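You operate a simulated robot arm through the tools that you are given. There is no shell and no other tool. Be economical: measure what you need, move in short steps, check, and stop when the job is done.

The job below is to be done with a simulated two-armed robot. You get a single attempt, and the scene is never put back.

## Task
Add the colour jug to the silver bowl, scrape it down, then empty it into the teal handled jug.
Fine: all of the jug; hold the bowl and scrape its wall clean with the teal spatula; hardly any spilt; jug, spatula and bowl put back; hands clear of the hot stream. Set down upright: what you pick out.

Only the result counts: the job must be done as asked and must still hold three seconds after the hand-in. Knocking over, shifting, dropping, spilling or breaking anything else fails it.

## Robot
Two 7-joint arms with two-finger parallel grippers on one trunk, on a base that drives. Base frame: it is fixed to the floor where the robot stands at the start and does not move with it; the origin is under the middle of the robot, x ahead of it, y to its left, z up. Readings come in m, rad, newtons and seconds.
The left shoulder is at the start at [0.07, 0.134, 1.301], the right one opposite. With the tool pointing down near the work surface each hand reaches from about 0.1 to 0.34 m from the robot's upright axis, wherever it stands, measured 20 degrees to its own side. Places, roughly: citric jug [1, -1, 1]; grey handled jug [2, -1.25, 0.75]; water jug [1, -1, 1]; white bowl [0.75, 2.75, 0.25]; white spatula [1.25, 2.75, 1]. Payload 1.57 kg a hand.
The TCP of each hand is the grasp point between the finger pads, 0.03 m short of the fingertips. In the tool frame z runs along the fingers and y along their closing line. Largest opening 0.08 m; finger width 0.017, thickness 0.012; the body of the gripper, 0.04 by 0.082 m, starts 0.08 m behind the TCP.
Orientation is told as [roll, pitch, yaw] about the base's x, y, z axes, in that order, counted from this pose: with the fingers straight down and closing along the base's y, the tool's x points along the base's -x, its y along +y and its z along -z.

## Interface
- The arms move only by the tool servo_tool. It takes "left_moves", "right_moves" or both (then of equal length, played together; a hand with none holds still); each is a list of rows, each an object (a shift or turn left out is 0, a gripper value left out holds the last) with "dp": the shift along the tool's x, y, z in m, a list of three; "rotation": the turn, a rotation vector about the tool's x, y, z in rad, a list of three; "gripper": the opening, from 0 (shut) to 1 (fully open). In form: [{"dp": [tx, ty, tz], "rotation": [ax, ay, az], "gripper": gripper}, ...]. A call has 1 to 8 rows; each row is the pose to reach, as a shift and turn from the pose commanded when the call began, along the tool's axes at that moment. Rows are played at 5 a second. More than 0.05 m and 0.15 rad between two rows, or a gripper value outside its range, and nothing of the call is played. A pose out of reach is approached as far as the arm can. The call stops where the force on the tool passes 40 N (or 10 N more than at its start, if that is more) or the arm is blocked; 0.2 s more then pass. The fingers move at their own pace (about 0.153 m/s each) and stop on an object; they squeeze with about 28 N. The grip force told is the motor's: it shows also when the fingers shut on nothing. Time passes only in rows, and 0.2 s behind the last, so rows that repeat a pose let the fingers close. The reply holds the time, the measured pose of the TCP, the force on the tool along the base axes, the opening and the grip force, in the units named above and with some noise, with the torque about the TCP (base axes, N m) and any sound that the robot's microphone picked up.
- Cameras (640 x 400 px; columns grow to the right, rows downward): "scene" is now at [0.1101, -0.0436, 1.5158]; the picture's right is [-0.57, -0.82, 0.00], its down [-0.58, 0.41, -0.70] and it looks along [0.58, -0.40, -0.71] (base axes); focal length 246 px, centre (320, 200). "left" rides on the left gripper at [0.072, 0.007, -0.122] in its tool frame; the picture's right is [-0.09, 1.00, 0.00], its down [-0.84, -0.08, -0.54] and it looks along [-0.54, -0.05, 0.84] (tool axes); focal length 238 px, centre (320, 200). "right" rides on the right gripper at [0.072, -0.007, -0.122] in its tool frame; the picture's right is [0.09, 1.00, 0.00], its down [-0.84, 0.08, -0.54] and it looks along [-0.54, 0.05, 0.84] (tool axes); focal length 238 px, centre (320, 200). There is no depth. A picture from a camera that has moved, and an enlarged one, comes with that camera's place and axes in the base frame and with its lens. The place of the scene camera against the robot may be out by one fixed shift of up to 0.012 m in any direction.
- camera(camera): a new picture of that camera. It takes no simulated time.
- move_column(by): slides the trunk up (or, below 0, down) by that many m; the arms and the scene camera ride with it, the base frame stays. It gives what a move gives, with no picture.
- steer(legs): drives the robot by 1 to 6 legs, each [ahead, left, turn to the left] in m, m and rad, along the robot's own axes; the way and the turn of a leg run together, so that a leg with both is an arc; at most 1.5 m and 3.142 rad a leg. The arms and the cameras ride along, it lands a little off, and it stops where it bumps. It gives what a move gives.
- turn_head(pan, tilt): turns the head with the scene camera to pan (to the left, within 1.501 rad either way) and tilt (down, from -0.506 to 1.204), counted from straight ahead of the robot. It gives what a move gives.
- inspect(camera, box): a new picture of the part [left, top, right, bottom] of that camera's present view, enlarged. It takes no simulated time.
- close_job(): hands the job in; it is judged then, once.

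Work in short steps. Places have to be worked out from the pictures, the camera data and where the tool is seen: move nearer, look again, correct. Check each grasp and each placing, and mend what went wrong. You have 120 turns and 92 pictures in all, those below and enlarged ones among them. Open the grippers and draw the arms clear of the work before you hand the job in, unless the task says otherwise; then end with one line.

The tools are called after "Emit:" as a command line: name --argument value ..., lists and objects as JSON in quotes. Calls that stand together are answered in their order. servo_tool: Moves the arms, as the interface text tells. Its arguments: {"type":"object","properties":{"left_moves":{"type":"array"},"right_moves":{"type":"array"}},"required":[]} The other tools are called the same way: move_column (by) slides the trunk up or down; steer (legs) drives the base; turn_head (pan, tilt) turns the head that bears the scene camera; camera (camera) takes a picture; inspect (camera, box) takes an enlarged picture of a part of a camera's view; close_job () hands the job in.

At the start:

```text
time_s: 0.0
left_ee_pos: [0.3845, -0.0593, 1.2807]
left_tool_rot: [0.0, 0.0, 0.0]
left_wrist_force: [-1.4, 1.0, 0.6]
left_torque: [0.02, -0.01, 0.0]
left_opening: 0.0799
left_grip_force: 0.0
right_ee_pos: [0.263, -0.3616, 1.3326]
right_tool_rot: [0.002, 0.0, 0.001]
right_wrist_force: [-0.3, -0.4, 1.0]
right_torque: [-0.01, 0.01, -0.02]
right_opening: 0.0801
right_grip_force: 0.1
trunk travel left (down, up): [-0.875, 0.065]
robot x, y, heading: [0.0011, -0.001, -0.0]
head pan, tilt: [-0.611, 0.789]
```

scene: 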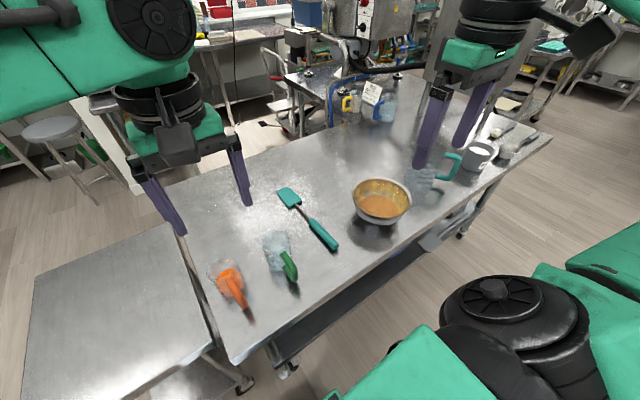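
right: 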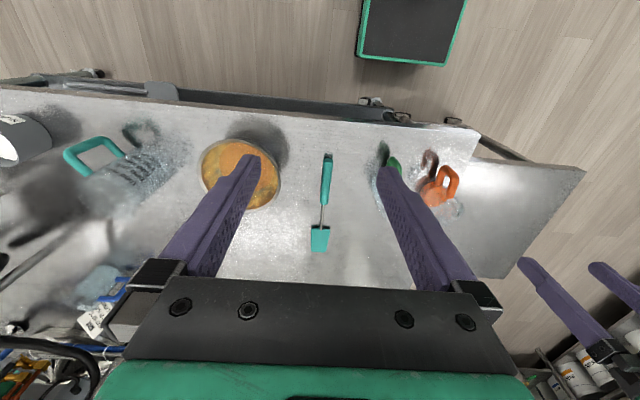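
left: 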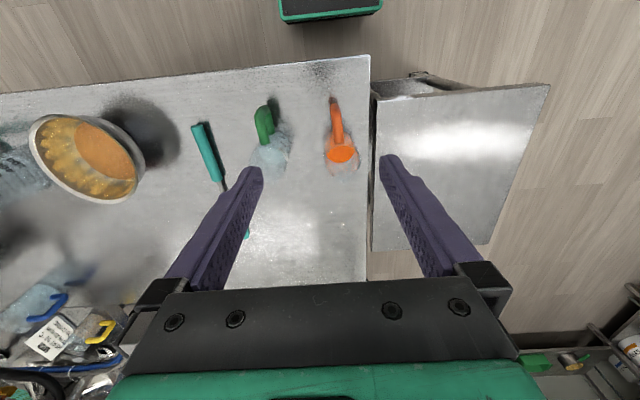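

The scene shows a table with an orange-handled jug, a green-handled jug, a teal spatula, a silver bowl and a teal-handled jug. I'll enlarge parts to read labels and contents.

Emit:
inspect --camera "scene" --box '[180, 160, 420, 330]'

Emit:
inspect --camera "scene" --box '[320, 60, 560, 230]'

Emit:
inspect --camera "right" --box '[0, 80, 300, 340]'

```text
2.35 times, centred on (300, 245) of scene
camera zoom: at [0.1101, -0.0436, 1.5158], right [-0.57, -0.82, 0.0], down [-0.58, 0.41, -0.7], along [0.58, -0.4, -0.71], focal length 579 px, centre (367, 94)
```

zoom: 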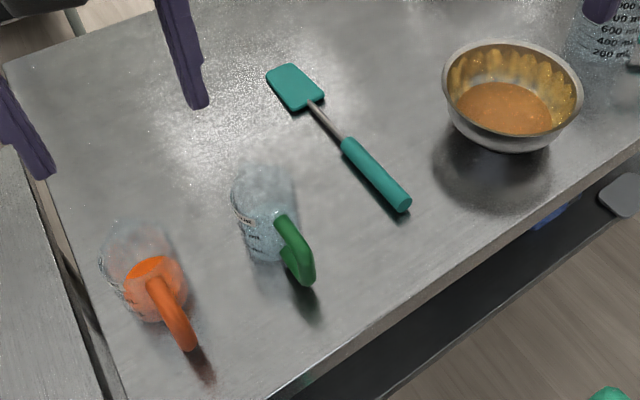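

```text
2.35 times, centred on (440, 145) of scene
camera zoom: at [0.1101, -0.0436, 1.5158], right [-0.57, -0.82, 0.0], down [-0.58, 0.41, -0.7], along [0.58, -0.4, -0.71], focal length 579 px, centre (38, 329)
```

zoom: 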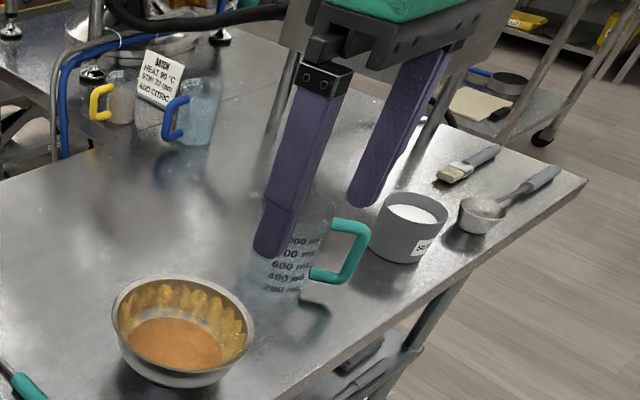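

```text
1.54 times, centred on (150, 210) of right
camera zoom: at [0.1919, -0.3674, 1.4527], right [-0.09, 1.0, 0.0], down [0.84, 0.08, 0.54], along [0.54, 0.05, -0.84], focal length 367 px, centre (582, 185)
```

zoom: 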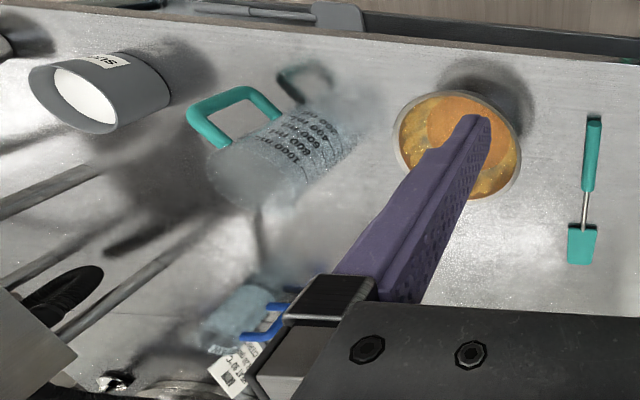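

Table top is near z≈0.865 with its near edge at x≈0.33; orange jug is presumably the colour. I look straight down ahead to see the base clearance to the table.

Emit:
turn_head --pan 0.0 --tilt 1.2

Emit:
camera --camera "scene"

```text
time_s: 1.0
left_ee_pos: [0.384, -0.0584, 1.2812]
left_tool_rot: [0.0, 0.0, -0.001]
left_wrist_force: [0.0, 0.2, -0.1]
left_torque: [-0.02, 0.01, -0.05]
left_opening: 0.08
left_grip_force: 0.0
right_ee_pos: [0.2632, -0.3623, 1.3328]
right_tool_rot: [0.0, 0.0, 0.003]
right_wrist_force: [0.3, -0.2, -0.4]
right_torque: [0.03, 0.01, 0.01]
right_opening: 0.0799
right_grip_force: 0.1
trunk travel left (down, up): [-0.875, 0.065]
robot x, y, heading: [-0.0011, -0.0034, 0.004]
head pan, tilt: [0.0, 1.201]
```

```text
85 pictures are left
camera scene: at [0.0994, 0.0026, 1.4872], right [0.0, -1.0, 0.0], down [-0.93, 0.0, -0.36], along [0.36, 0.0, -0.93], focal length 246 px, centre (320, 200)
```

scene: 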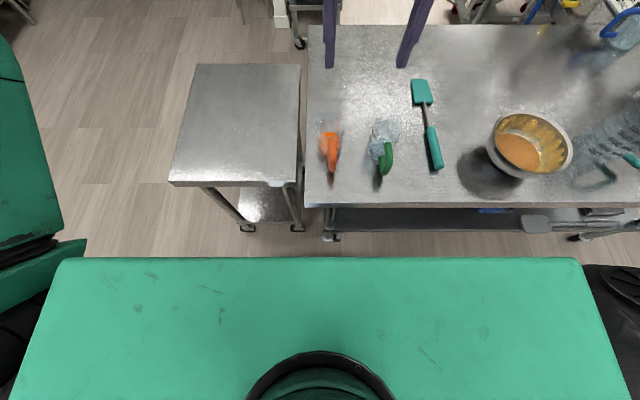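

The torso front sits roughly 0.2 m short of the table edge. I drive a little forward and left so the orange jug comes in front of the right hand.

Emit:
steer --legs '[[0.0, 0.12, 0.0], [0.06, 0.0, 0.0]]'

Emit:
turn_head --pan -0.2 --tilt 1.0

Emit:
camera --camera "scene"

Emit:
camera --camera "right"

```text
time_s: 2.8
left_ee_pos: [0.4331, 0.0599, 1.285]
left_tool_rot: [0.002, -0.01, 0.0]
left_wrist_force: [-0.5, 0.3, 0.0]
left_torque: [0.0, -0.11, 0.0]
left_opening: 0.0801
left_grip_force: 0.0
right_ee_pos: [0.3119, -0.2441, 1.3342]
right_tool_rot: [0.001, -0.008, -0.001]
right_wrist_force: [-0.1, -0.3, 0.3]
right_torque: [0.0, -0.08, 0.01]
right_opening: 0.0802
right_grip_force: 0.0
trunk travel left (down, up): [-0.875, 0.065]
robot x, y, heading: [0.0596, 0.1205, -0.001]
head pan, tilt: [0.0, 1.201]
```

```text
time_s: 3.5
left_ee_pos: [0.4423, 0.0611, 1.2813]
left_tool_rot: [0.0, -0.003, -0.001]
left_wrist_force: [-0.6, -0.6, -0.2]
left_torque: [-0.03, -0.03, 0.0]
left_opening: 0.0798
left_grip_force: 0.1
right_ee_pos: [0.3206, -0.2423, 1.3328]
right_tool_rot: [0.0, -0.001, 0.001]
right_wrist_force: [-0.2, -0.4, 0.8]
right_torque: [-0.02, -0.02, 0.01]
right_opening: 0.0801
right_grip_force: 0.1
trunk travel left (down, up): [-0.875, 0.065]
robot x, y, heading: [0.0608, 0.1231, -0.001]
head pan, tilt: [-0.201, 1.0]
```

```text
84 pictures are left
camera scene: at [0.1687, 0.1084, 1.4999], right [-0.2, -0.98, 0.0], down [-0.82, 0.17, -0.54], along [0.53, -0.11, -0.84], focal length 246 px, centre (320, 200)
```

scene: 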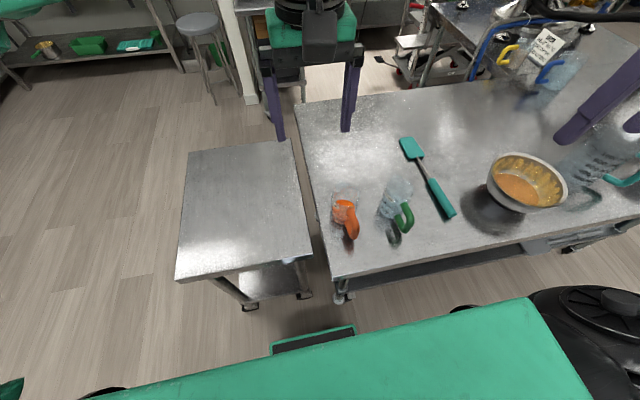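

```text
83 pictures are left
camera right: at [0.2485, -0.248, 1.453], right [-0.09, 1.0, 0.0], down [0.84, 0.08, 0.54], along [0.54, 0.05, -0.84], focal length 238 px, centre (320, 200)
```

right: 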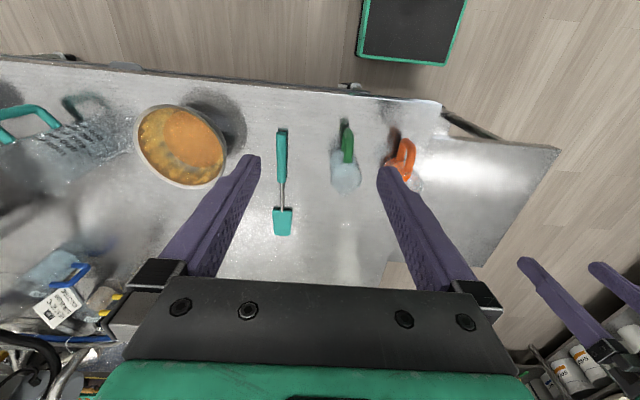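

The base front plate is about 0.21 m ahead of the axis, so there is still some room. I lower the trunk and swing the right fingers toward forward-down (about 60°) to test the orientation well above the table.

Emit:
move_column --by -0.15

Emit:
servo_tool --right_moves '[{"rotation": [0, -0.15, 0]}, {"rotation": [0, -0.3, 0]}, {"rotation": [0, -0.45, 0]}, {"rotation": [0, -0.6, 0]}, {"rotation": [0, -0.75, 0]}, {"rotation": [0, -0.9, 0]}, {"rotation": [0, -1.05, 0]}]'

Emit:
camera --camera "right"

```text
time_s: 5.3
left_ee_pos: [0.4437, 0.0616, 1.1306]
left_tool_rot: [0.0, -0.003, 0.001]
left_wrist_force: [-0.4, 0.0, 0.5]
left_torque: [0.02, -0.01, 0.03]
left_opening: 0.08
left_grip_force: 0.0
right_ee_pos: [0.3224, -0.242, 1.1816]
right_tool_rot: [0.002, -0.001, 0.001]
right_wrist_force: [-0.3, 0.0, 0.3]
right_torque: [-0.01, -0.02, 0.02]
right_opening: 0.0802
right_grip_force: 0.0
trunk travel left (down, up): [-0.725, 0.215]
robot x, y, heading: [0.0612, 0.1179, 0.002]
head pan, tilt: [-0.201, 1.0]
```

```text
time_s: 6.9
left_ee_pos: [0.4436, 0.0601, 1.1307]
left_tool_rot: [0.003, -0.002, -0.001]
left_wrist_force: [-0.8, 0.4, -0.2]
left_torque: [-0.02, 0.01, -0.01]
left_opening: 0.0799
left_grip_force: 0.1
right_ee_pos: [0.3257, -0.2807, 1.2193]
right_tool_rot: [0.003, -1.053, 0.001]
right_wrist_force: [0.6, -0.9, 0.7]
right_torque: [0.02, 0.03, 0.01]
right_opening: 0.0801
right_grip_force: 0.0
right hand out of reach, approached as far as the arm can: row 5, 6, 7
trunk travel left (down, up): [-0.725, 0.215]
robot x, y, heading: [0.0572, 0.122, -0.003]
head pan, tilt: [-0.201, 1.0]
```

```text
82 pictures are left
camera right: at [0.1839, -0.2868, 1.2167], right [-0.05, 1.0, -0.08], down [-0.06, 0.08, 1.0], along [1.0, 0.05, 0.05], focal length 238 px, centre (320, 200)
```

right: 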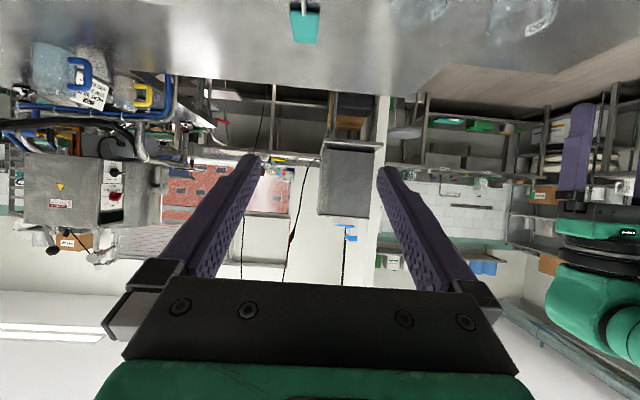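

Orientation is reachable, but the hand needs more distance from the trunk. I shift forward and left (still high above the jugs) to see what is reachable.

Emit:
servo_tool --right_moves '[{"dp": [-0.003, 0.033, 0.021]}, {"dp": [-0.006, 0.067, 0.043]}, {"dp": [-0.008, 0.1, 0.064]}, {"dp": [-0.011, 0.133, 0.086]}, {"dp": [-0.014, 0.167, 0.107]}, {"dp": [-0.0165, 0.2, 0.129]}]'

Emit:
turn_head --pan -0.3 --tilt 1.0

Emit:
camera --camera "scene"

Emit:
camera --camera "left"

```text
time_s: 8.3
left_ee_pos: [0.447, 0.0631, 1.1305]
left_tool_rot: [-0.004, 0.0, 0.001]
left_wrist_force: [0.0, 0.0, 0.3]
left_torque: [0.0, 0.03, 0.04]
left_opening: 0.08
left_grip_force: 0.2
right_ee_pos: [0.5092, -0.0799, 1.2369]
right_tool_rot: [-0.006, -1.048, 0.008]
right_wrist_force: [0.0, -1.0, -0.5]
right_torque: [0.0, 0.0, -0.09]
right_opening: 0.0802
right_grip_force: 0.1
right hand out of reach, approached as far as the arm can: row 1, 2, 3, 4, 5, 6
trunk travel left (down, up): [-0.725, 0.215]
robot x, y, heading: [0.0617, 0.126, 0.001]
head pan, tilt: [-0.201, 1.0]
```

```text
time_s: 9.0
left_ee_pos: [0.4454, 0.062, 1.1309]
left_tool_rot: [0.001, -0.001, -0.001]
left_wrist_force: [-0.2, -0.4, -1.2]
left_torque: [0.01, 0.01, 0.03]
left_opening: 0.0799
left_grip_force: 0.0
right_ee_pos: [0.5063, -0.0832, 1.2382]
right_tool_rot: [-0.002, -1.047, 0.003]
right_wrist_force: [-0.8, 0.3, -0.5]
right_torque: [0.03, 0.0, -0.01]
right_opening: 0.08
right_grip_force: 0.0
trunk travel left (down, up): [-0.725, 0.215]
robot x, y, heading: [0.0578, 0.1184, -0.002]
head pan, tilt: [-0.3, 1.0]
```

```text
81 pictures are left
camera scene: at [0.1701, 0.1028, 1.3497], right [-0.3, -0.96, 0.0], down [-0.8, 0.25, -0.54], along [0.52, -0.16, -0.84], focal length 246 px, centre (320, 200)
```

scene: 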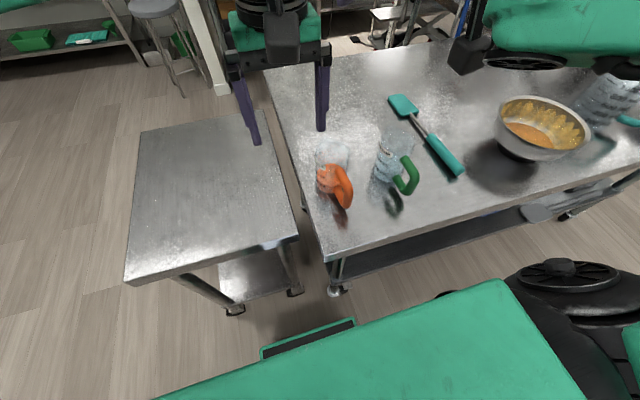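

```text
80 pictures are left
camera left: at [0.3732, 0.0683, 1.2527], right [0.09, 1.0, 0.0], down [0.84, -0.08, 0.54], along [0.54, -0.05, -0.84], focal length 238 px, centre (320, 200)
```

left: 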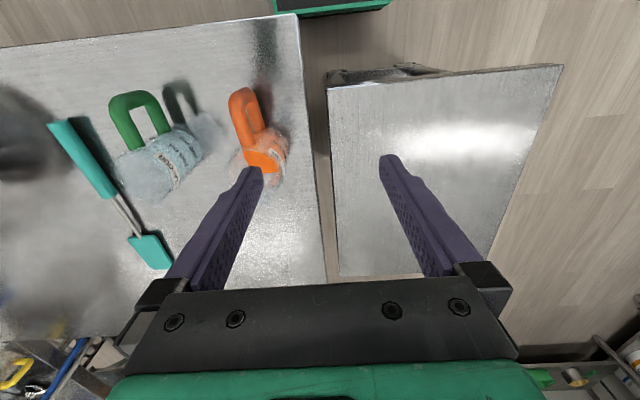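

With fingers forward the hand needs about 0.5 m from the shoulder. I raise the trunk again and back the base off, then look at the jug from the right hand.

Emit:
move_column --by 0.15

Emit:
steer --legs '[[-0.14, 0.0, 0.0]]'

Emit:
camera --camera "scene"

```text
time_s: 10.7
left_ee_pos: [0.4449, 0.0618, 1.2806]
left_tool_rot: [0.0, 0.0, 0.001]
left_wrist_force: [0.0, -0.1, 0.5]
left_torque: [0.01, 0.01, 0.0]
left_opening: 0.0797
left_grip_force: 0.2
right_ee_pos: [0.5061, -0.0822, 1.3895]
right_tool_rot: [-0.002, -1.048, 0.002]
right_wrist_force: [0.3, -0.1, 0.5]
right_torque: [0.0, -0.01, -0.01]
right_opening: 0.0798
right_grip_force: 0.0
trunk travel left (down, up): [-0.875, 0.065]
robot x, y, heading: [0.057, 0.1177, -0.002]
head pan, tilt: [-0.3, 1.0]
```

```text
time_s: 12.0
left_ee_pos: [0.3082, 0.0619, 1.2794]
left_tool_rot: [-0.001, 0.003, 0.0]
left_wrist_force: [0.1, 0.1, -0.4]
left_torque: [0.01, 0.02, -0.01]
left_opening: 0.08
left_grip_force: 0.0
right_ee_pos: [0.3718, -0.0831, 1.3883]
right_tool_rot: [0.001, -1.045, 0.002]
right_wrist_force: [-0.2, -0.9, -0.3]
right_torque: [-0.02, 0.04, -0.02]
right_opening: 0.0803
right_grip_force: 0.1
trunk travel left (down, up): [-0.875, 0.065]
robot x, y, heading: [-0.0778, 0.1234, 0.003]
head pan, tilt: [-0.3, 1.0]
```

```text
79 pictures are left
camera scene: at [0.0347, 0.1026, 1.4994], right [-0.3, -0.96, 0.0], down [-0.81, 0.25, -0.54], along [0.51, -0.16, -0.84], focal length 246 px, centre (320, 200)
```

scene: 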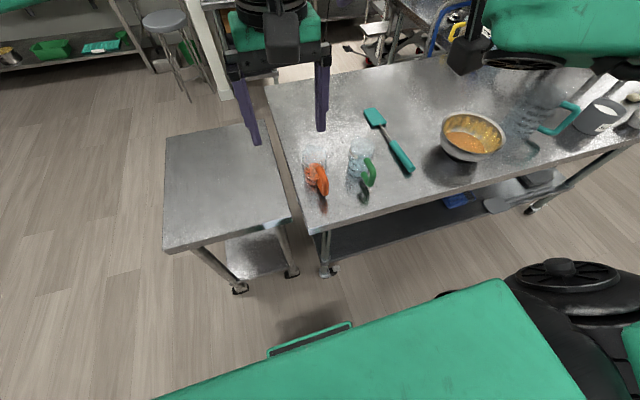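

I probe downward 0.1 m with the right hand to learn how the commanded pose relates to the measured one.

Emit:
servo_tool --right_moves '[{"dp": [0.0433, 0, 0.025]}, {"dp": [0.0867, 0, 0.05]}]'

```text
time_s: 12.6
left_ee_pos: [0.3102, 0.0611, 1.2791]
left_tool_rot: [-0.001, 0.005, 0.001]
left_wrist_force: [1.5, 0.5, -1.2]
left_torque: [0.02, 0.05, 0.05]
left_opening: 0.0799
left_grip_force: 0.1
right_ee_pos: [0.4141, -0.0923, 1.315]
right_tool_rot: [0.025, -1.058, -0.041]
right_wrist_force: [0.4, -0.3, 0.3]
right_torque: [0.0, -0.01, -0.06]
right_opening: 0.0799
right_grip_force: 0.1
right hand out of reach, approached as far as the arm can: row 1, 2
trunk travel left (down, up): [-0.875, 0.065]
robot x, y, heading: [-0.0798, 0.1194, 0.003]
head pan, tilt: [-0.3, 1.0]
```

It is sliding along its inner reach limit; I continue lower (a longer wrist-shoulder distance), watching.

Emit:
servo_tool --right_moves '[{"dp": [0.03, 0, 0.035]}, {"dp": [0.06, 0, 0.07]}, {"dp": [0.08, 0, 0.09]}]'

Emit:
camera --camera "right"

```text
time_s: 13.4
left_ee_pos: [0.3069, 0.0623, 1.2798]
left_tool_rot: [0.0, 0.0, 0.001]
left_wrist_force: [0.7, 0.7, -0.9]
left_torque: [0.03, 0.01, -0.04]
left_opening: 0.08
left_grip_force: 0.1
right_ee_pos: [0.448, -0.0907, 1.2033]
right_tool_rot: [-0.001, -1.048, 0.004]
right_wrist_force: [0.2, 0.7, -0.6]
right_torque: [-0.01, -0.01, -0.01]
right_opening: 0.0799
right_grip_force: 0.1
trunk travel left (down, up): [-0.875, 0.065]
robot x, y, heading: [-0.0813, 0.1202, -0.0]
head pan, tilt: [-0.3, 1.0]
```

```text
78 pictures are left
camera right: at [0.3064, -0.0969, 1.2017], right [-0.05, 1.0, -0.08], down [-0.05, 0.08, 1.0], along [1.0, 0.05, 0.05], focal length 238 px, centre (320, 200)
```

right: 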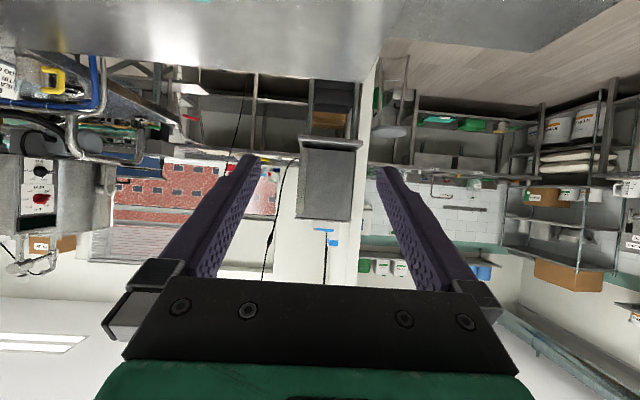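

Right hand reached its command now. I zoom in on the jugs from the left-hand camera to get the handle geometry.

Emit:
inspect --camera "left" --box '[100, 80, 340, 230]'

Emit:
inspect --camera "scene" --box '[260, 100, 420, 220]'

```text
2.67 times, centred on (220, 155) of left
camera zoom: at [0.2351, 0.0683, 1.4025], right [0.09, 1.0, 0.0], down [0.84, -0.08, 0.54], along [0.54, -0.05, -0.84], focal length 636 px, centre (587, 320)
```

zoom: 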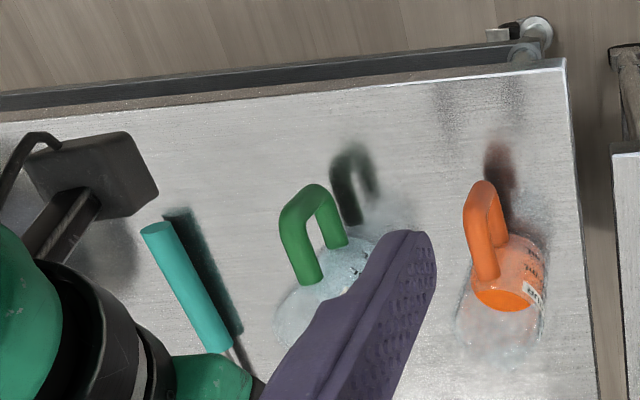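

```text
3.33 times, centred on (340, 160) of scene
camera zoom: at [0.0319, 0.1027, 1.4997], right [-0.3, -0.96, 0.0], down [-0.8, 0.25, -0.54], along [0.52, -0.16, -0.84], focal length 820 px, centre (253, 333)
```

zoom: 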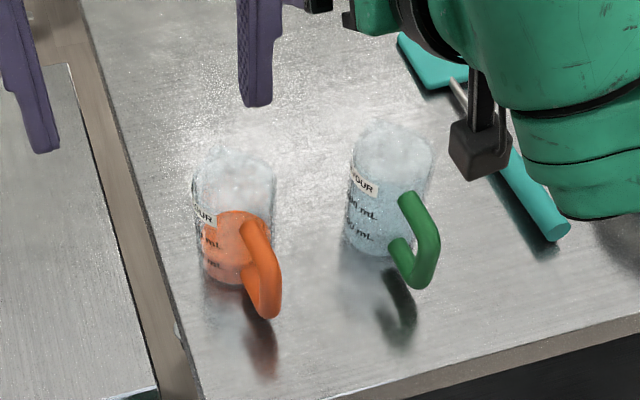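

Both labels end in "OUR"; I zoom more to tell COLOUR from FLAVOUR.

Emit:
inspect --camera "scene" --box '[300, 140, 364, 180]'

```text
10.00 times, centred on (332, 160) of scene
camera zoom: at [0.0319, 0.1027, 1.4997], right [-0.3, -0.96, 0.0], down [-0.8, 0.25, -0.54], along [0.52, -0.16, -0.84], focal length 2461 px, centre (200, 600)
```

zoom: 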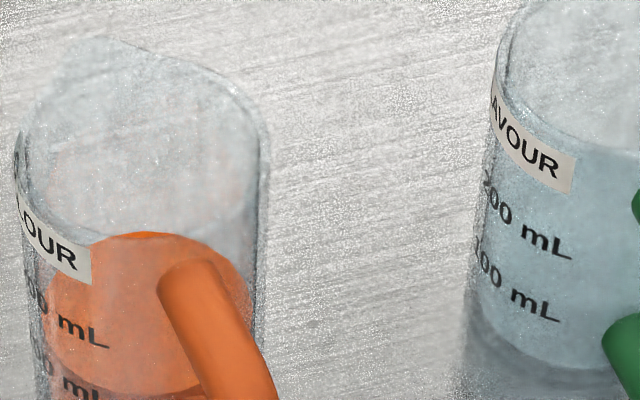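

Orange-handled jug reads "…LOUR" = COLOUR; I judge its handle bar at about (0.42, −0.033, 0.925), jug centre about (0.50, −0.022). I back off a little more to give the right arm room, then descend to a pre-grasp behind the handle.

Emit:
steer --legs '[[-0.06, 0.0, 0.0]]'

```text
time_s: 14.4
left_ee_pos: [0.2547, 0.0616, 1.2769]
left_tool_rot: [0.0, 0.008, 0.001]
left_wrist_force: [0.7, 0.7, 0.4]
left_torque: [-0.02, 0.1, -0.02]
left_opening: 0.0799
left_grip_force: 0.2
right_ee_pos: [0.3962, -0.0901, 1.2001]
right_tool_rot: [-0.001, -1.041, 0.002]
right_wrist_force: [0.6, -0.4, -0.4]
right_torque: [-0.03, 0.01, 0.04]
right_opening: 0.08
right_grip_force: 0.2
trunk travel left (down, up): [-0.875, 0.065]
robot x, y, heading: [-0.1409, 0.1204, -0.002]
head pan, tilt: [-0.3, 1.0]
```

Descending to the pre-grasp, about 0.08 m behind the handle bar along the finger direction.

Emit:
servo_tool --right_moves '[{"dp": [0.035, 0.01, 0.012]}, {"dp": [0.07, 0.02, 0.023]}, {"dp": [0.105, 0.03, 0.035]}, {"dp": [0.14, 0.04, 0.047]}, {"dp": [0.175, 0.05, 0.059]}, {"dp": [0.211, 0.057, 0.0705]}, {"dp": [0.211, 0.057, 0.0705]}]'

Emit:
inspect --camera "scene" --box '[220, 80, 420, 220]'

Emit:
inspect --camera "left" --box '[140, 60, 380, 210]'

```text
time_s: 16.0
left_ee_pos: [0.2444, 0.0609, 1.2814]
left_tool_rot: [0.001, -0.002, 0.004]
left_wrist_force: [0.1, -0.7, 0.3]
left_torque: [0.02, 0.01, 0.0]
left_opening: 0.0801
left_grip_force: 0.1
right_ee_pos: [0.3403, -0.0514, 1.0144]
right_tool_rot: [0.002, -1.049, -0.001]
right_wrist_force: [-0.7, -0.3, 0.1]
right_torque: [-0.01, 0.02, 0.03]
right_opening: 0.08
right_grip_force: 0.1
right hand out of reach, approached as far as the arm can: row 6, 7
trunk travel left (down, up): [-0.875, 0.065]
robot x, y, heading: [-0.1404, 0.1195, -0.001]
head pan, tilt: [-0.3, 1.0]
```

```text
2.86 times, centred on (320, 150) of scene
camera zoom: at [-0.0308, 0.1011, 1.4999], right [-0.3, -0.96, 0.0], down [-0.8, 0.25, -0.54], along [0.52, -0.16, -0.84], focal length 703 px, centre (320, 343)
```

zoom: 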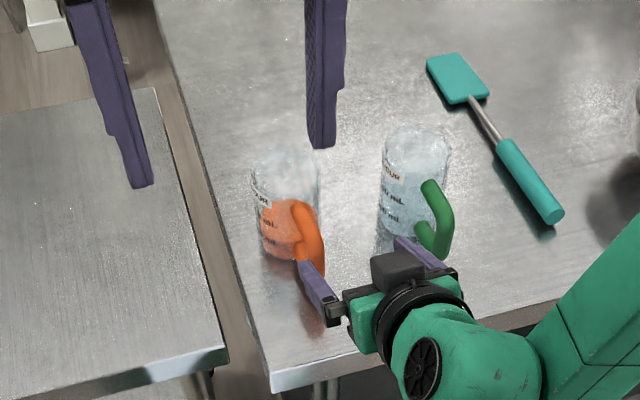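

```text
2.67 times, centred on (260, 135) of left
camera zoom: at [0.1727, 0.067, 1.403], right [0.09, 1.0, 0.0], down [0.84, -0.08, 0.54], along [0.54, -0.05, -0.84], focal length 636 px, centre (480, 373)
```

zoom: 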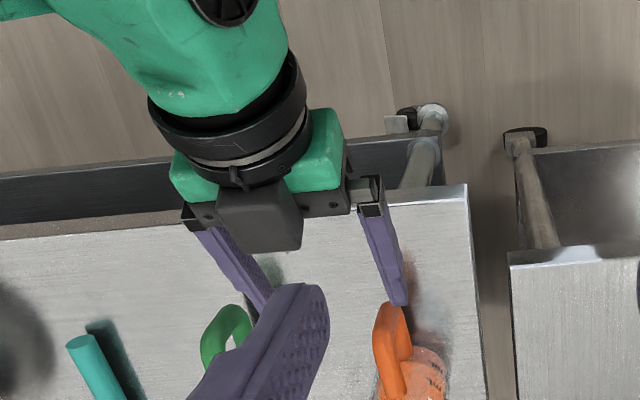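

The arm is at its inner limit again; I back off 0.05 m and raise the trunk 0.06 m to make room.

Emit:
steer --legs '[[-0.06, 0.0, 0.0]]'

Emit:
move_column --by 0.05

Emit:
servo_tool --right_moves '[{"dp": [0.0, 0, 0.0], "gripper": 0.65}, {"dp": [0, 0, 0], "gripper": 0.65}]'

```text
time_s: 17.0
left_ee_pos: [0.1974, 0.0624, 1.2776]
left_tool_rot: [-0.001, 0.008, 0.004]
left_wrist_force: [1.2, -0.8, 0.1]
left_torque: [0.0, 0.07, -0.01]
left_opening: 0.0799
left_grip_force: 0.0
right_ee_pos: [0.2889, -0.0504, 1.0092]
right_tool_rot: [-0.001, -1.04, 0.003]
right_wrist_force: [0.3, 0.4, -0.3]
right_torque: [-0.01, 0.01, 0.01]
right_opening: 0.08
right_grip_force: 0.0
trunk travel left (down, up): [-0.875, 0.065]
robot x, y, heading: [-0.1962, 0.1225, -0.002]
head pan, tilt: [-0.3, 1.0]
```

```text
time_s: 17.9
left_ee_pos: [0.1857, 0.0632, 1.3304]
left_tool_rot: [-0.001, -0.002, 0.001]
left_wrist_force: [0.0, -0.7, -0.3]
left_torque: [-0.01, -0.03, 0.01]
left_opening: 0.0801
left_grip_force: 0.1
right_ee_pos: [0.2813, -0.0496, 1.0651]
right_tool_rot: [0.0, -1.048, 0.003]
right_wrist_force: [0.2, 0.1, 0.1]
right_torque: [-0.01, -0.03, -0.03]
right_opening: 0.08
right_grip_force: 0.0
trunk travel left (down, up): [-0.925, 0.015]
robot x, y, heading: [-0.1969, 0.1177, 0.005]
head pan, tilt: [-0.3, 1.0]
```

```text
time_s: 18.5
left_ee_pos: [0.1865, 0.0629, 1.331]
left_tool_rot: [0.001, 0.0, 0.001]
left_wrist_force: [0.0, -0.6, -0.6]
left_torque: [0.01, 0.01, 0.01]
left_opening: 0.0802
left_grip_force: 0.0
right_ee_pos: [0.281, -0.0498, 1.0642]
right_tool_rot: [-0.002, -1.048, 0.003]
right_wrist_force: [1.0, 0.8, 0.2]
right_torque: [-0.01, 0.0, 0.02]
right_opening: 0.0518
right_grip_force: 0.0
trunk travel left (down, up): [-0.925, 0.015]
robot x, y, heading: [-0.1987, 0.1208, -0.001]
head pan, tilt: [-0.3, 1.0]
```

Moving to the pre-grasp point behind the handle.

Emit:
servo_tool --right_moves '[{"dp": [0.0165, 0.006, 0.034]}, {"dp": [0.033, 0.012, 0.068]}, {"dp": [0.0496, 0.017, 0.102]}, {"dp": [0.0496, 0.017, 0.102]}]'

Emit:
inspect --camera "scene" --box '[240, 80, 400, 190]'

Emit:
inspect --camera "left" --box '[140, 60, 380, 210]'

```text
time_s: 19.5
left_ee_pos: [0.1872, 0.0626, 1.3292]
left_tool_rot: [0.001, 0.0, 0.003]
left_wrist_force: [1.2, -0.1, -0.4]
left_torque: [0.03, 0.02, -0.02]
left_opening: 0.08
left_grip_force: 0.0
right_ee_pos: [0.3222, -0.0744, 1.0567]
right_tool_rot: [0.0, -1.048, 0.003]
right_wrist_force: [0.2, -0.7, 0.2]
right_torque: [-0.02, 0.01, 0.0]
right_opening: 0.0519
right_grip_force: 0.1
right hand out of reach, approached as far as the arm can: row 1, 2, 3, 4
trunk travel left (down, up): [-0.925, 0.015]
robot x, y, heading: [-0.1989, 0.117, -0.0]
head pan, tilt: [-0.3, 1.0]
```

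```text
3.64 times, centred on (320, 135) of scene
camera zoom: at [-0.0875, 0.1026, 1.5498], right [-0.29, -0.96, 0.0], down [-0.8, 0.25, -0.54], along [0.52, -0.16, -0.84], focal length 895 px, centre (320, 436)
```

zoom: 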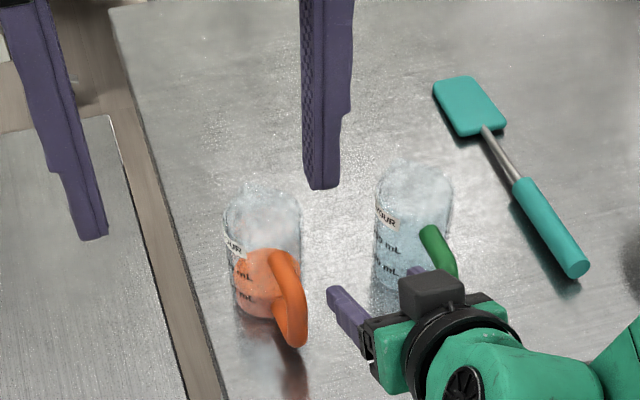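

```text
2.67 times, centred on (260, 135) of left
camera zoom: at [0.1162, 0.0686, 1.4523], right [0.09, 1.0, 0.0], down [0.84, -0.08, 0.54], along [0.54, -0.05, -0.84], focal length 636 px, centre (480, 373)
```

zoom: 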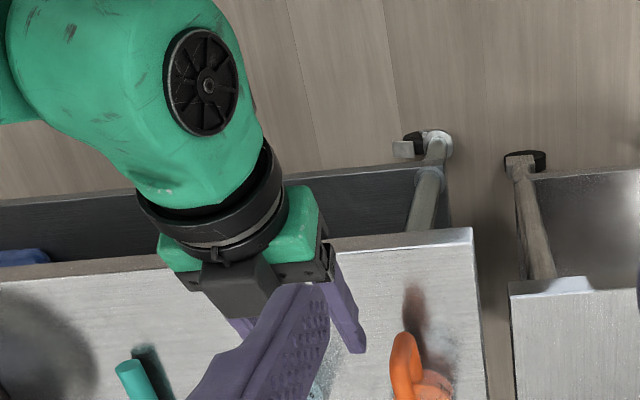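

The limit is evidently wrist flexion when the hand is far below the shoulder, so I raise the hand relative to the shoulder and lower the trunk instead.

Emit:
servo_tool --right_moves '[{"dp": [-0.04, 0.0, -0.019]}, {"dp": [-0.08, 0.0, -0.038]}, {"dp": [-0.118, 0.0, -0.056]}, {"dp": [-0.118, 0.0, -0.056]}]'

Emit:
move_column --by -0.2

```text
time_s: 20.5
left_ee_pos: [0.1865, 0.0634, 1.3297]
left_tool_rot: [0.002, 0.001, 0.001]
left_wrist_force: [-0.4, -0.4, 0.0]
left_torque: [0.0, 0.01, -0.03]
left_opening: 0.08
left_grip_force: 0.2
right_ee_pos: [0.3323, -0.0751, 1.189]
right_tool_rot: [0.001, -1.047, 0.003]
right_wrist_force: [0.1, -0.1, -0.4]
right_torque: [0.02, 0.01, 0.01]
right_opening: 0.0519
right_grip_force: 0.1
trunk travel left (down, up): [-0.925, 0.015]
robot x, y, heading: [-0.1977, 0.1204, 0.003]
head pan, tilt: [-0.3, 1.0]
```

```text
time_s: 22.7
left_ee_pos: [0.1883, 0.0629, 1.1304]
left_tool_rot: [0.001, 0.001, 0.002]
left_wrist_force: [0.7, 0.9, -0.4]
left_torque: [-0.01, 0.01, -0.01]
left_opening: 0.0801
left_grip_force: 0.1
right_ee_pos: [0.3319, -0.0749, 0.9882]
right_tool_rot: [-0.001, -1.047, 0.004]
right_wrist_force: [0.3, 0.1, 0.7]
right_torque: [0.01, 0.02, 0.0]
right_opening: 0.052
right_grip_force: 0.1
trunk travel left (down, up): [-0.725, 0.215]
robot x, y, heading: [-0.1953, 0.1198, 0.003]
head pan, tilt: [-0.3, 1.0]
```

Now the hand is right where I want it in height; I shift it left to the handle's y and check.

Emit:
servo_tool --right_moves '[{"dp": [0, 0.021, 0]}, {"dp": [0, 0.042, 0]}, {"dp": [0, 0.042, 0.03]}]'

Emit:
inspect --camera "scene" --box '[240, 60, 400, 170]'

Emit:
inspect --camera "left" --box '[140, 60, 380, 210]'

```text
time_s: 23.5
left_ee_pos: [0.189, 0.0627, 1.1299]
left_tool_rot: [0.0, 0.002, 0.002]
left_wrist_force: [1.0, -0.1, -0.1]
left_torque: [0.07, 0.04, 0.02]
left_opening: 0.08
left_grip_force: 0.0
right_ee_pos: [0.3592, -0.0329, 0.9729]
right_tool_rot: [0.004, -1.048, 0.0]
right_wrist_force: [0.7, -1.1, 0.0]
right_torque: [0.0, 0.0, 0.01]
right_opening: 0.0519
right_grip_force: 0.1
trunk travel left (down, up): [-0.725, 0.215]
robot x, y, heading: [-0.1989, 0.1238, 0.002]
head pan, tilt: [-0.3, 1.0]
```

```text
3.64 times, centred on (320, 115) of scene
camera zoom: at [-0.0862, 0.1022, 1.3496], right [-0.29, -0.96, 0.0], down [-0.8, 0.25, -0.54], along [0.52, -0.16, -0.84], focal length 895 px, centre (320, 509)
```

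zoom: 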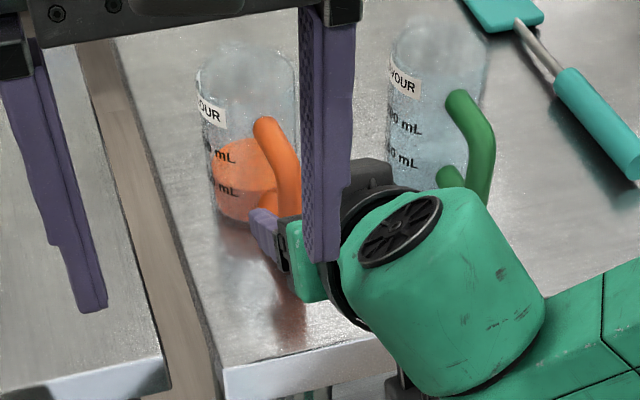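

```text
2.67 times, centred on (260, 135) of left
camera zoom: at [0.1175, 0.0681, 1.2519], right [0.09, 1.0, 0.0], down [0.84, -0.08, 0.54], along [0.54, -0.05, -0.84], focal length 636 px, centre (480, 373)
```

zoom: 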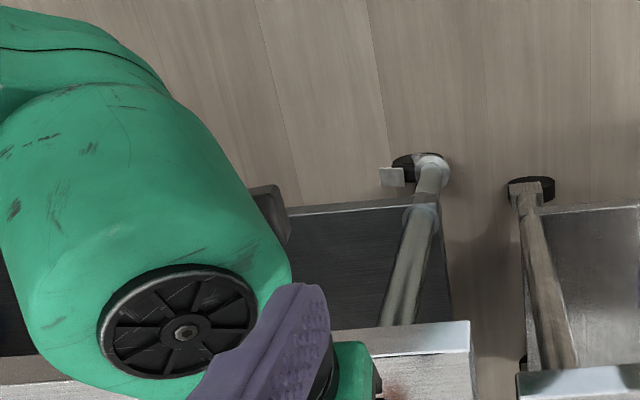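

Projection checks agree with the handle bar at about (0.42, −0.033). I advance along the fingers in small steps, then close.

Emit:
servo_tool --right_moves '[{"dp": [0, 0, 0.02]}, {"dp": [0, 0, 0.04]}, {"dp": [0.004, 0, 0.06]}, {"dp": [0.006, 0, 0.07]}, {"dp": [0.006, 0, 0.07]}]'

Emit:
inspect --camera "scene" --box '[260, 60, 380, 140]'

```text
time_s: 24.7
left_ee_pos: [0.1868, 0.0635, 1.1301]
left_tool_rot: [-0.001, -0.001, 0.0]
left_wrist_force: [0.0, 0.1, -0.5]
left_torque: [-0.02, 0.0, 0.0]
left_opening: 0.0799
left_grip_force: 0.0
right_ee_pos: [0.4141, -0.0337, 0.9322]
right_tool_rot: [-0.001, -1.048, 0.005]
right_wrist_force: [0.0, 0.3, -0.2]
right_torque: [-0.01, 0.0, -0.01]
right_opening: 0.052
right_grip_force: 0.0
trunk travel left (down, up): [-0.725, 0.215]
robot x, y, heading: [-0.2007, 0.1196, 0.001]
head pan, tilt: [-0.3, 1.0]
```

```text
5.00 times, centred on (320, 100) of scene
camera zoom: at [-0.088, 0.1025, 1.3498], right [-0.29, -0.96, 0.0], down [-0.8, 0.25, -0.54], along [0.52, -0.16, -0.84], focal length 1230 px, centre (320, 700)
```

zoom: 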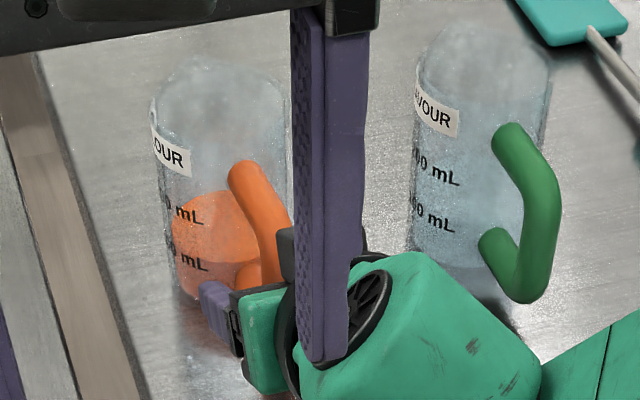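

The left hand hides the bar; I move it aside to the left to view the grasp.

Emit:
servo_tool --left_moves '[{"dp": [0, 0.045, 0]}, {"dp": [0, 0.09, 0]}, {"dp": [0, 0.135, 0]}, {"dp": [0, 0.18, 0]}, {"dp": [0, 0.18, 0]}]'

Emit:
inspect --camera "scene" --box '[260, 60, 380, 140]'

```text
time_s: 25.9
left_ee_pos: [0.1849, 0.2414, 1.1303]
left_tool_rot: [0.002, 0.001, 0.0]
left_wrist_force: [-0.1, -0.5, 0.6]
left_torque: [0.02, 0.0, 0.01]
left_opening: 0.08
left_grip_force: 0.0
right_ee_pos: [0.416, -0.0346, 0.9335]
right_tool_rot: [0.003, -1.048, 0.002]
right_wrist_force: [-0.5, -0.5, -0.5]
right_torque: [-0.02, 0.0, 0.04]
right_opening: 0.0518
right_grip_force: 0.0
trunk travel left (down, up): [-0.725, 0.215]
robot x, y, heading: [-0.2003, 0.1195, 0.001]
head pan, tilt: [-0.3, 1.0]
```

```text
5.00 times, centred on (320, 100) of scene
camera zoom: at [-0.0878, 0.1014, 1.3498], right [-0.29, -0.96, 0.0], down [-0.8, 0.25, -0.54], along [0.52, -0.16, -0.84], focal length 1230 px, centre (320, 700)
```

zoom: 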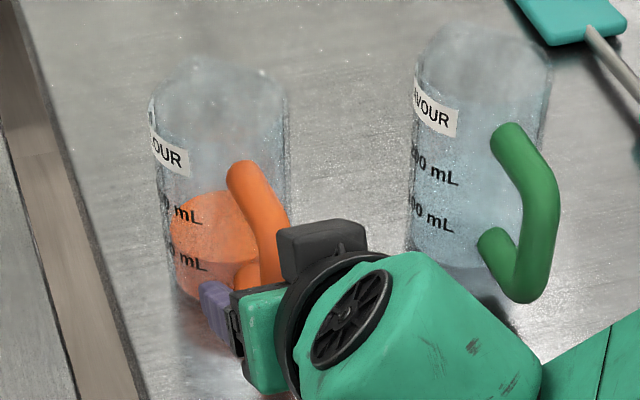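

The hand straddles the bar about mid-height by projection. I close the gripper.

Emit:
servo_tool --right_moves '[{"gripper": 0.3}, {"gripper": 0.1}, {"gripper": 0.0}, {"gripper": 0.0}]'

Emit:
inspect --camera "scene" --box '[260, 60, 380, 140]'

```text
time_s: 26.9
left_ee_pos: [0.1863, 0.243, 1.1299]
left_tool_rot: [0.001, 0.001, 0.002]
left_wrist_force: [0.9, -0.2, -0.3]
left_torque: [0.0, -0.02, 0.02]
left_opening: 0.08
left_grip_force: 0.1
right_ee_pos: [0.4151, -0.0322, 0.9343]
right_tool_rot: [0.0, -1.046, 0.004]
right_wrist_force: [-0.9, 0.3, 0.3]
right_torque: [0.04, 0.04, 0.02]
right_opening: 0.0184
right_grip_force: 27.8
trunk travel left (down, up): [-0.725, 0.215]
robot x, y, heading: [-0.2014, 0.1245, 0.003]
head pan, tilt: [-0.3, 1.0]
```

```text
5.00 times, centred on (320, 100) of scene
camera zoom: at [-0.0879, 0.1029, 1.3498], right [-0.29, -0.96, 0.0], down [-0.8, 0.25, -0.54], along [0.52, -0.16, -0.84], focal length 1230 px, centre (320, 700)
```

zoom: 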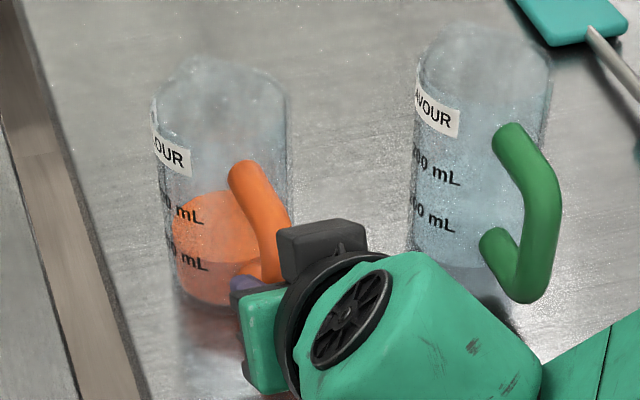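

Gripped on an 18 mm bar. I lift a little with the trunk and check the jug follows upright.

Emit:
move_column --by 0.16

Emit:
camera --camera "scene"

```text
time_s: 28.7
left_ee_pos: [0.185, 0.2434, 1.2896]
left_tool_rot: [-0.001, 0.001, 0.002]
left_wrist_force: [0.7, -0.4, -0.1]
left_torque: [-0.02, 0.0, 0.0]
left_opening: 0.0801
left_grip_force: 0.1
right_ee_pos: [0.4149, -0.0325, 1.0927]
right_tool_rot: [-0.001, -1.047, 0.005]
right_wrist_force: [0.8, -0.8, -2.4]
right_torque: [0.03, 0.1, -0.03]
right_opening: 0.0162
right_grip_force: 27.8
trunk travel left (down, up): [-0.885, 0.055]
robot x, y, heading: [-0.2019, 0.1196, 0.006]
head pan, tilt: [-0.3, 1.0]
```

```text
65 pictures are left
camera scene: at [-0.0874, 0.1027, 1.5097], right [-0.29, -0.96, 0.0], down [-0.8, 0.25, -0.54], along [0.52, -0.16, -0.84], focal length 246 px, centre (320, 200)
```

scene: 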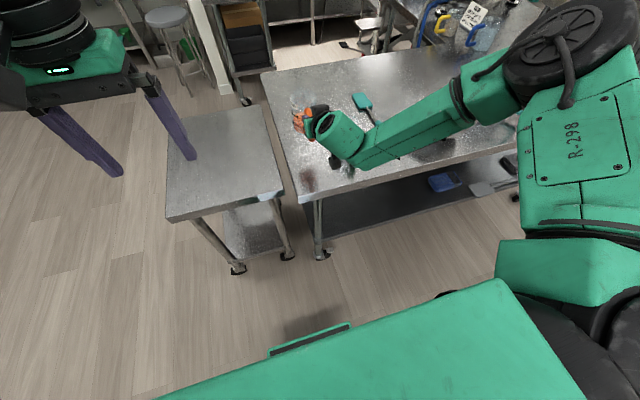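

Jug lifted (about 0.2 kg). I raise to the top and drive right so the jug comes beside/above the bowl (bowl centre judged at (0.457, −0.53), rim z≈0.965).

Emit:
move_column --by 0.05

Emit:
steer --legs '[[-0.041, 0.0, 0.0], [0.0, -0.22, 0.0], [0.0, -0.2, 0.0]]'

Emit:
turn_head --pan -0.3 --tilt 0.8

Emit:
camera --camera "scene"

Emit:
camera --camera "left"

```text
time_s: 29.6
left_ee_pos: [0.1855, 0.242, 1.338]
left_tool_rot: [0.0, 0.002, 0.002]
left_wrist_force: [1.2, 0.8, -0.2]
left_torque: [-0.06, 0.03, 0.02]
left_opening: 0.0799
left_grip_force: 0.1
right_ee_pos: [0.4161, -0.0326, 1.1431]
right_tool_rot: [-0.001, -1.048, 0.003]
right_wrist_force: [-0.3, -0.7, -2.2]
right_torque: [0.01, 0.08, 0.01]
right_opening: 0.0159
right_grip_force: 28.2
trunk travel left (down, up): [-0.935, 0.005]
robot x, y, heading: [-0.1964, 0.1229, -0.005]
head pan, tilt: [-0.3, 1.0]
```

```text
time_s: 33.0
left_ee_pos: [0.1458, -0.1752, 1.3391]
left_tool_rot: [-0.003, 0.0, 0.005]
left_wrist_force: [-0.5, 0.3, -0.5]
left_torque: [-0.04, -0.01, 0.0]
left_opening: 0.08
left_grip_force: 0.0
right_ee_pos: [0.3739, -0.4515, 1.1448]
right_tool_rot: [-0.008, -1.046, 0.009]
right_wrist_force: [-0.1, 1.5, -1.8]
right_torque: [0.0, 0.1, -0.04]
right_opening: 0.0161
right_grip_force: 27.7
trunk travel left (down, up): [-0.935, 0.005]
robot x, y, heading: [-0.2391, -0.301, 0.006]
head pan, tilt: [-0.3, 1.0]
```

```text
time_s: 33.7
left_ee_pos: [0.1464, -0.1782, 1.3398]
left_tool_rot: [-0.001, 0.001, 0.002]
left_wrist_force: [-0.7, -0.3, 0.3]
left_torque: [0.05, -0.02, -0.02]
left_opening: 0.0799
left_grip_force: 0.0
right_ee_pos: [0.3748, -0.4537, 1.1427]
right_tool_rot: [-0.001, -1.046, 0.005]
right_wrist_force: [0.4, 0.1, -1.8]
right_torque: [-0.01, 0.12, 0.0]
right_opening: 0.0162
right_grip_force: 27.9
trunk travel left (down, up): [-0.935, 0.005]
robot x, y, heading: [-0.2362, -0.301, -0.0]
head pan, tilt: [-0.3, 0.799]
```

```text
64 pictures are left
camera scene: at [-0.1174, -0.3224, 1.5748], right [-0.29, -0.96, 0.0], down [-0.69, 0.21, -0.7], along [0.67, -0.21, -0.72], focal length 246 px, centre (320, 200)
```

scene: 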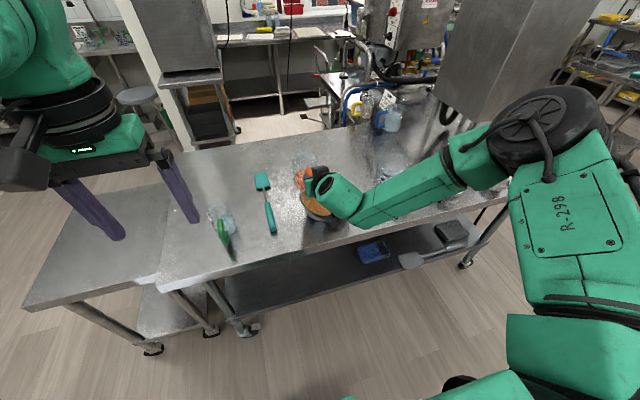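

```text
63 pictures are left
camera left: at [0.0744, -0.1732, 1.4616], right [0.09, 1.0, 0.0], down [0.84, -0.07, 0.54], along [0.54, -0.05, -0.84], focal length 238 px, centre (320, 200)
```

left: 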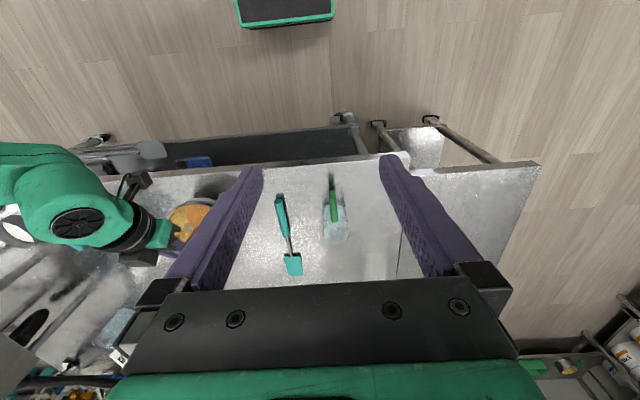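

I move the left hand right to use its camera to watch the bowl and jug.

Emit:
servo_tool --left_moves '[{"dp": [0, -0.045, 0]}, {"dp": [0, -0.09, 0]}, {"dp": [0, -0.13, 0]}, {"dp": [0, -0.13, 0]}]'

Emit:
inspect --camera "left" --box '[100, 90, 360, 250]'

```text
time_s: 34.7
left_ee_pos: [0.1457, -0.3104, 1.3394]
left_tool_rot: [0.0, 0.0, 0.003]
left_wrist_force: [-0.6, 0.8, 0.0]
left_torque: [-0.02, 0.02, 0.0]
left_opening: 0.0799
left_grip_force: 0.1
right_ee_pos: [0.3742, -0.4535, 1.1428]
right_tool_rot: [-0.002, -1.047, 0.004]
right_wrist_force: [-0.8, -0.1, -2.9]
right_torque: [-0.02, 0.14, -0.02]
right_opening: 0.0164
right_grip_force: 28.1
trunk travel left (down, up): [-0.935, 0.005]
robot x, y, heading: [-0.2374, -0.3037, 0.002]
head pan, tilt: [-0.3, 0.799]
```

```text
2.46 times, centred on (230, 170) of left
camera zoom: at [0.0743, -0.3039, 1.4618], right [0.09, 1.0, 0.0], down [0.84, -0.07, 0.54], along [0.54, -0.05, -0.84], focal length 587 px, centre (542, 274)
```

zoom: 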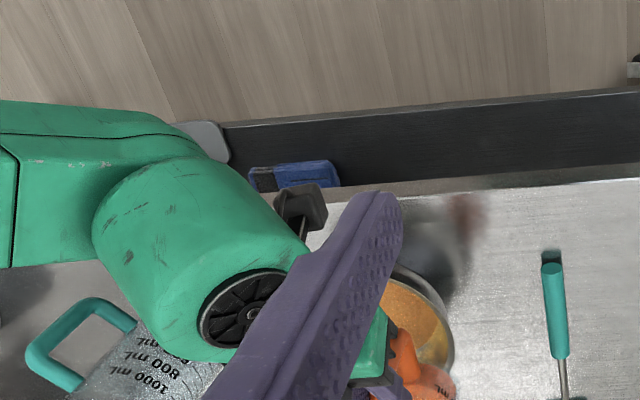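

Left view confirms bowl centre ≈ (0.457, −0.533), R≈0.1. I shift right 0.027, lower the trunk 0.06 and begin a trial tilt (0.6 rad) toward the right.

Emit:
servo_tool --right_moves '[{"dp": [0, -0.013, 0]}, {"dp": [0, -0.027, 0]}]'

Emit:
move_column --by -0.06

Emit:
servo_tool --right_moves '[{"rotation": [-0.0747, 0, 0.13]}, {"rotation": [-0.1494, 0, 0.26]}, {"rotation": [-0.2241, 0, 0.39]}, {"rotation": [-0.2988, 0, 0.52]}]'

Emit:
camera --camera "scene"

```text
time_s: 35.3
left_ee_pos: [0.1457, -0.3121, 1.3396]
left_tool_rot: [0.0, 0.0, 0.005]
left_wrist_force: [0.2, 0.9, 0.2]
left_torque: [-0.02, -0.02, -0.04]
left_opening: 0.0801
left_grip_force: 0.1
right_ee_pos: [0.3741, -0.4836, 1.143]
right_tool_rot: [0.002, -1.049, 0.003]
right_wrist_force: [0.4, 0.1, -1.1]
right_torque: [0.0, 0.04, -0.03]
right_opening: 0.0163
right_grip_force: 28.0
trunk travel left (down, up): [-0.935, 0.005]
robot x, y, heading: [-0.2401, -0.3048, 0.002]
head pan, tilt: [-0.3, 0.799]
```

```text
time_s: 36.3
left_ee_pos: [0.1455, -0.31, 1.2801]
left_tool_rot: [-0.001, -0.002, 0.004]
left_wrist_force: [0.5, 0.6, 0.2]
left_torque: [-0.01, 0.01, -0.03]
left_opening: 0.08
left_grip_force: 0.1
right_ee_pos: [0.375, -0.4822, 1.0825]
right_tool_rot: [0.0, -1.047, 0.004]
right_wrist_force: [-0.4, 0.0, -1.7]
right_torque: [-0.01, 0.08, -0.02]
right_opening: 0.0163
right_grip_force: 28.2
trunk travel left (down, up): [-0.875, 0.065]
robot x, y, heading: [-0.2393, -0.3043, 0.001]
head pan, tilt: [-0.3, 0.799]
```

```text
time_s: 37.3
left_ee_pos: [0.1429, -0.3115, 1.2804]
left_tool_rot: [0.002, -0.002, 0.002]
left_wrist_force: [-0.5, -0.1, 0.4]
left_torque: [-0.01, 0.02, -0.01]
left_opening: 0.0799
left_grip_force: 0.1
right_ee_pos: [0.3565, -0.4808, 1.1136]
right_tool_rot: [0.934, -0.795, -0.771]
right_wrist_force: [-0.1, 0.3, -1.8]
right_torque: [-0.07, 0.09, 0.0]
right_opening: 0.0162
right_grip_force: 28.0
right hand out of reach, approached as far as the arm can: row 3, 4
trunk travel left (down, up): [-0.875, 0.065]
robot x, y, heading: [-0.2346, -0.3061, 0.0]
head pan, tilt: [-0.3, 0.799]
```

```text
61 pictures are left
camera scene: at [-0.1198, -0.3254, 1.5151], right [-0.29, -0.96, 0.0], down [-0.68, 0.21, -0.7], along [0.67, -0.2, -0.72], focal length 246 px, centre (320, 200)
```

scene: 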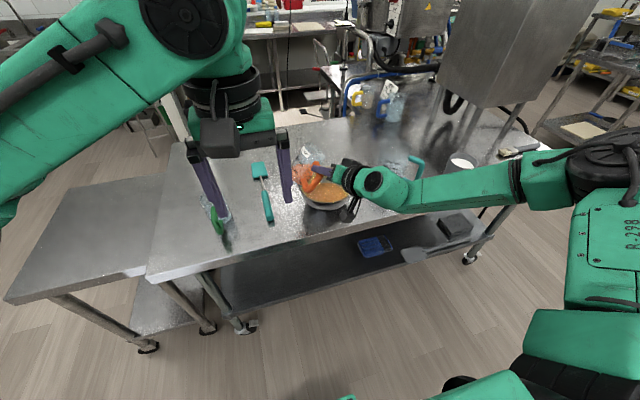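

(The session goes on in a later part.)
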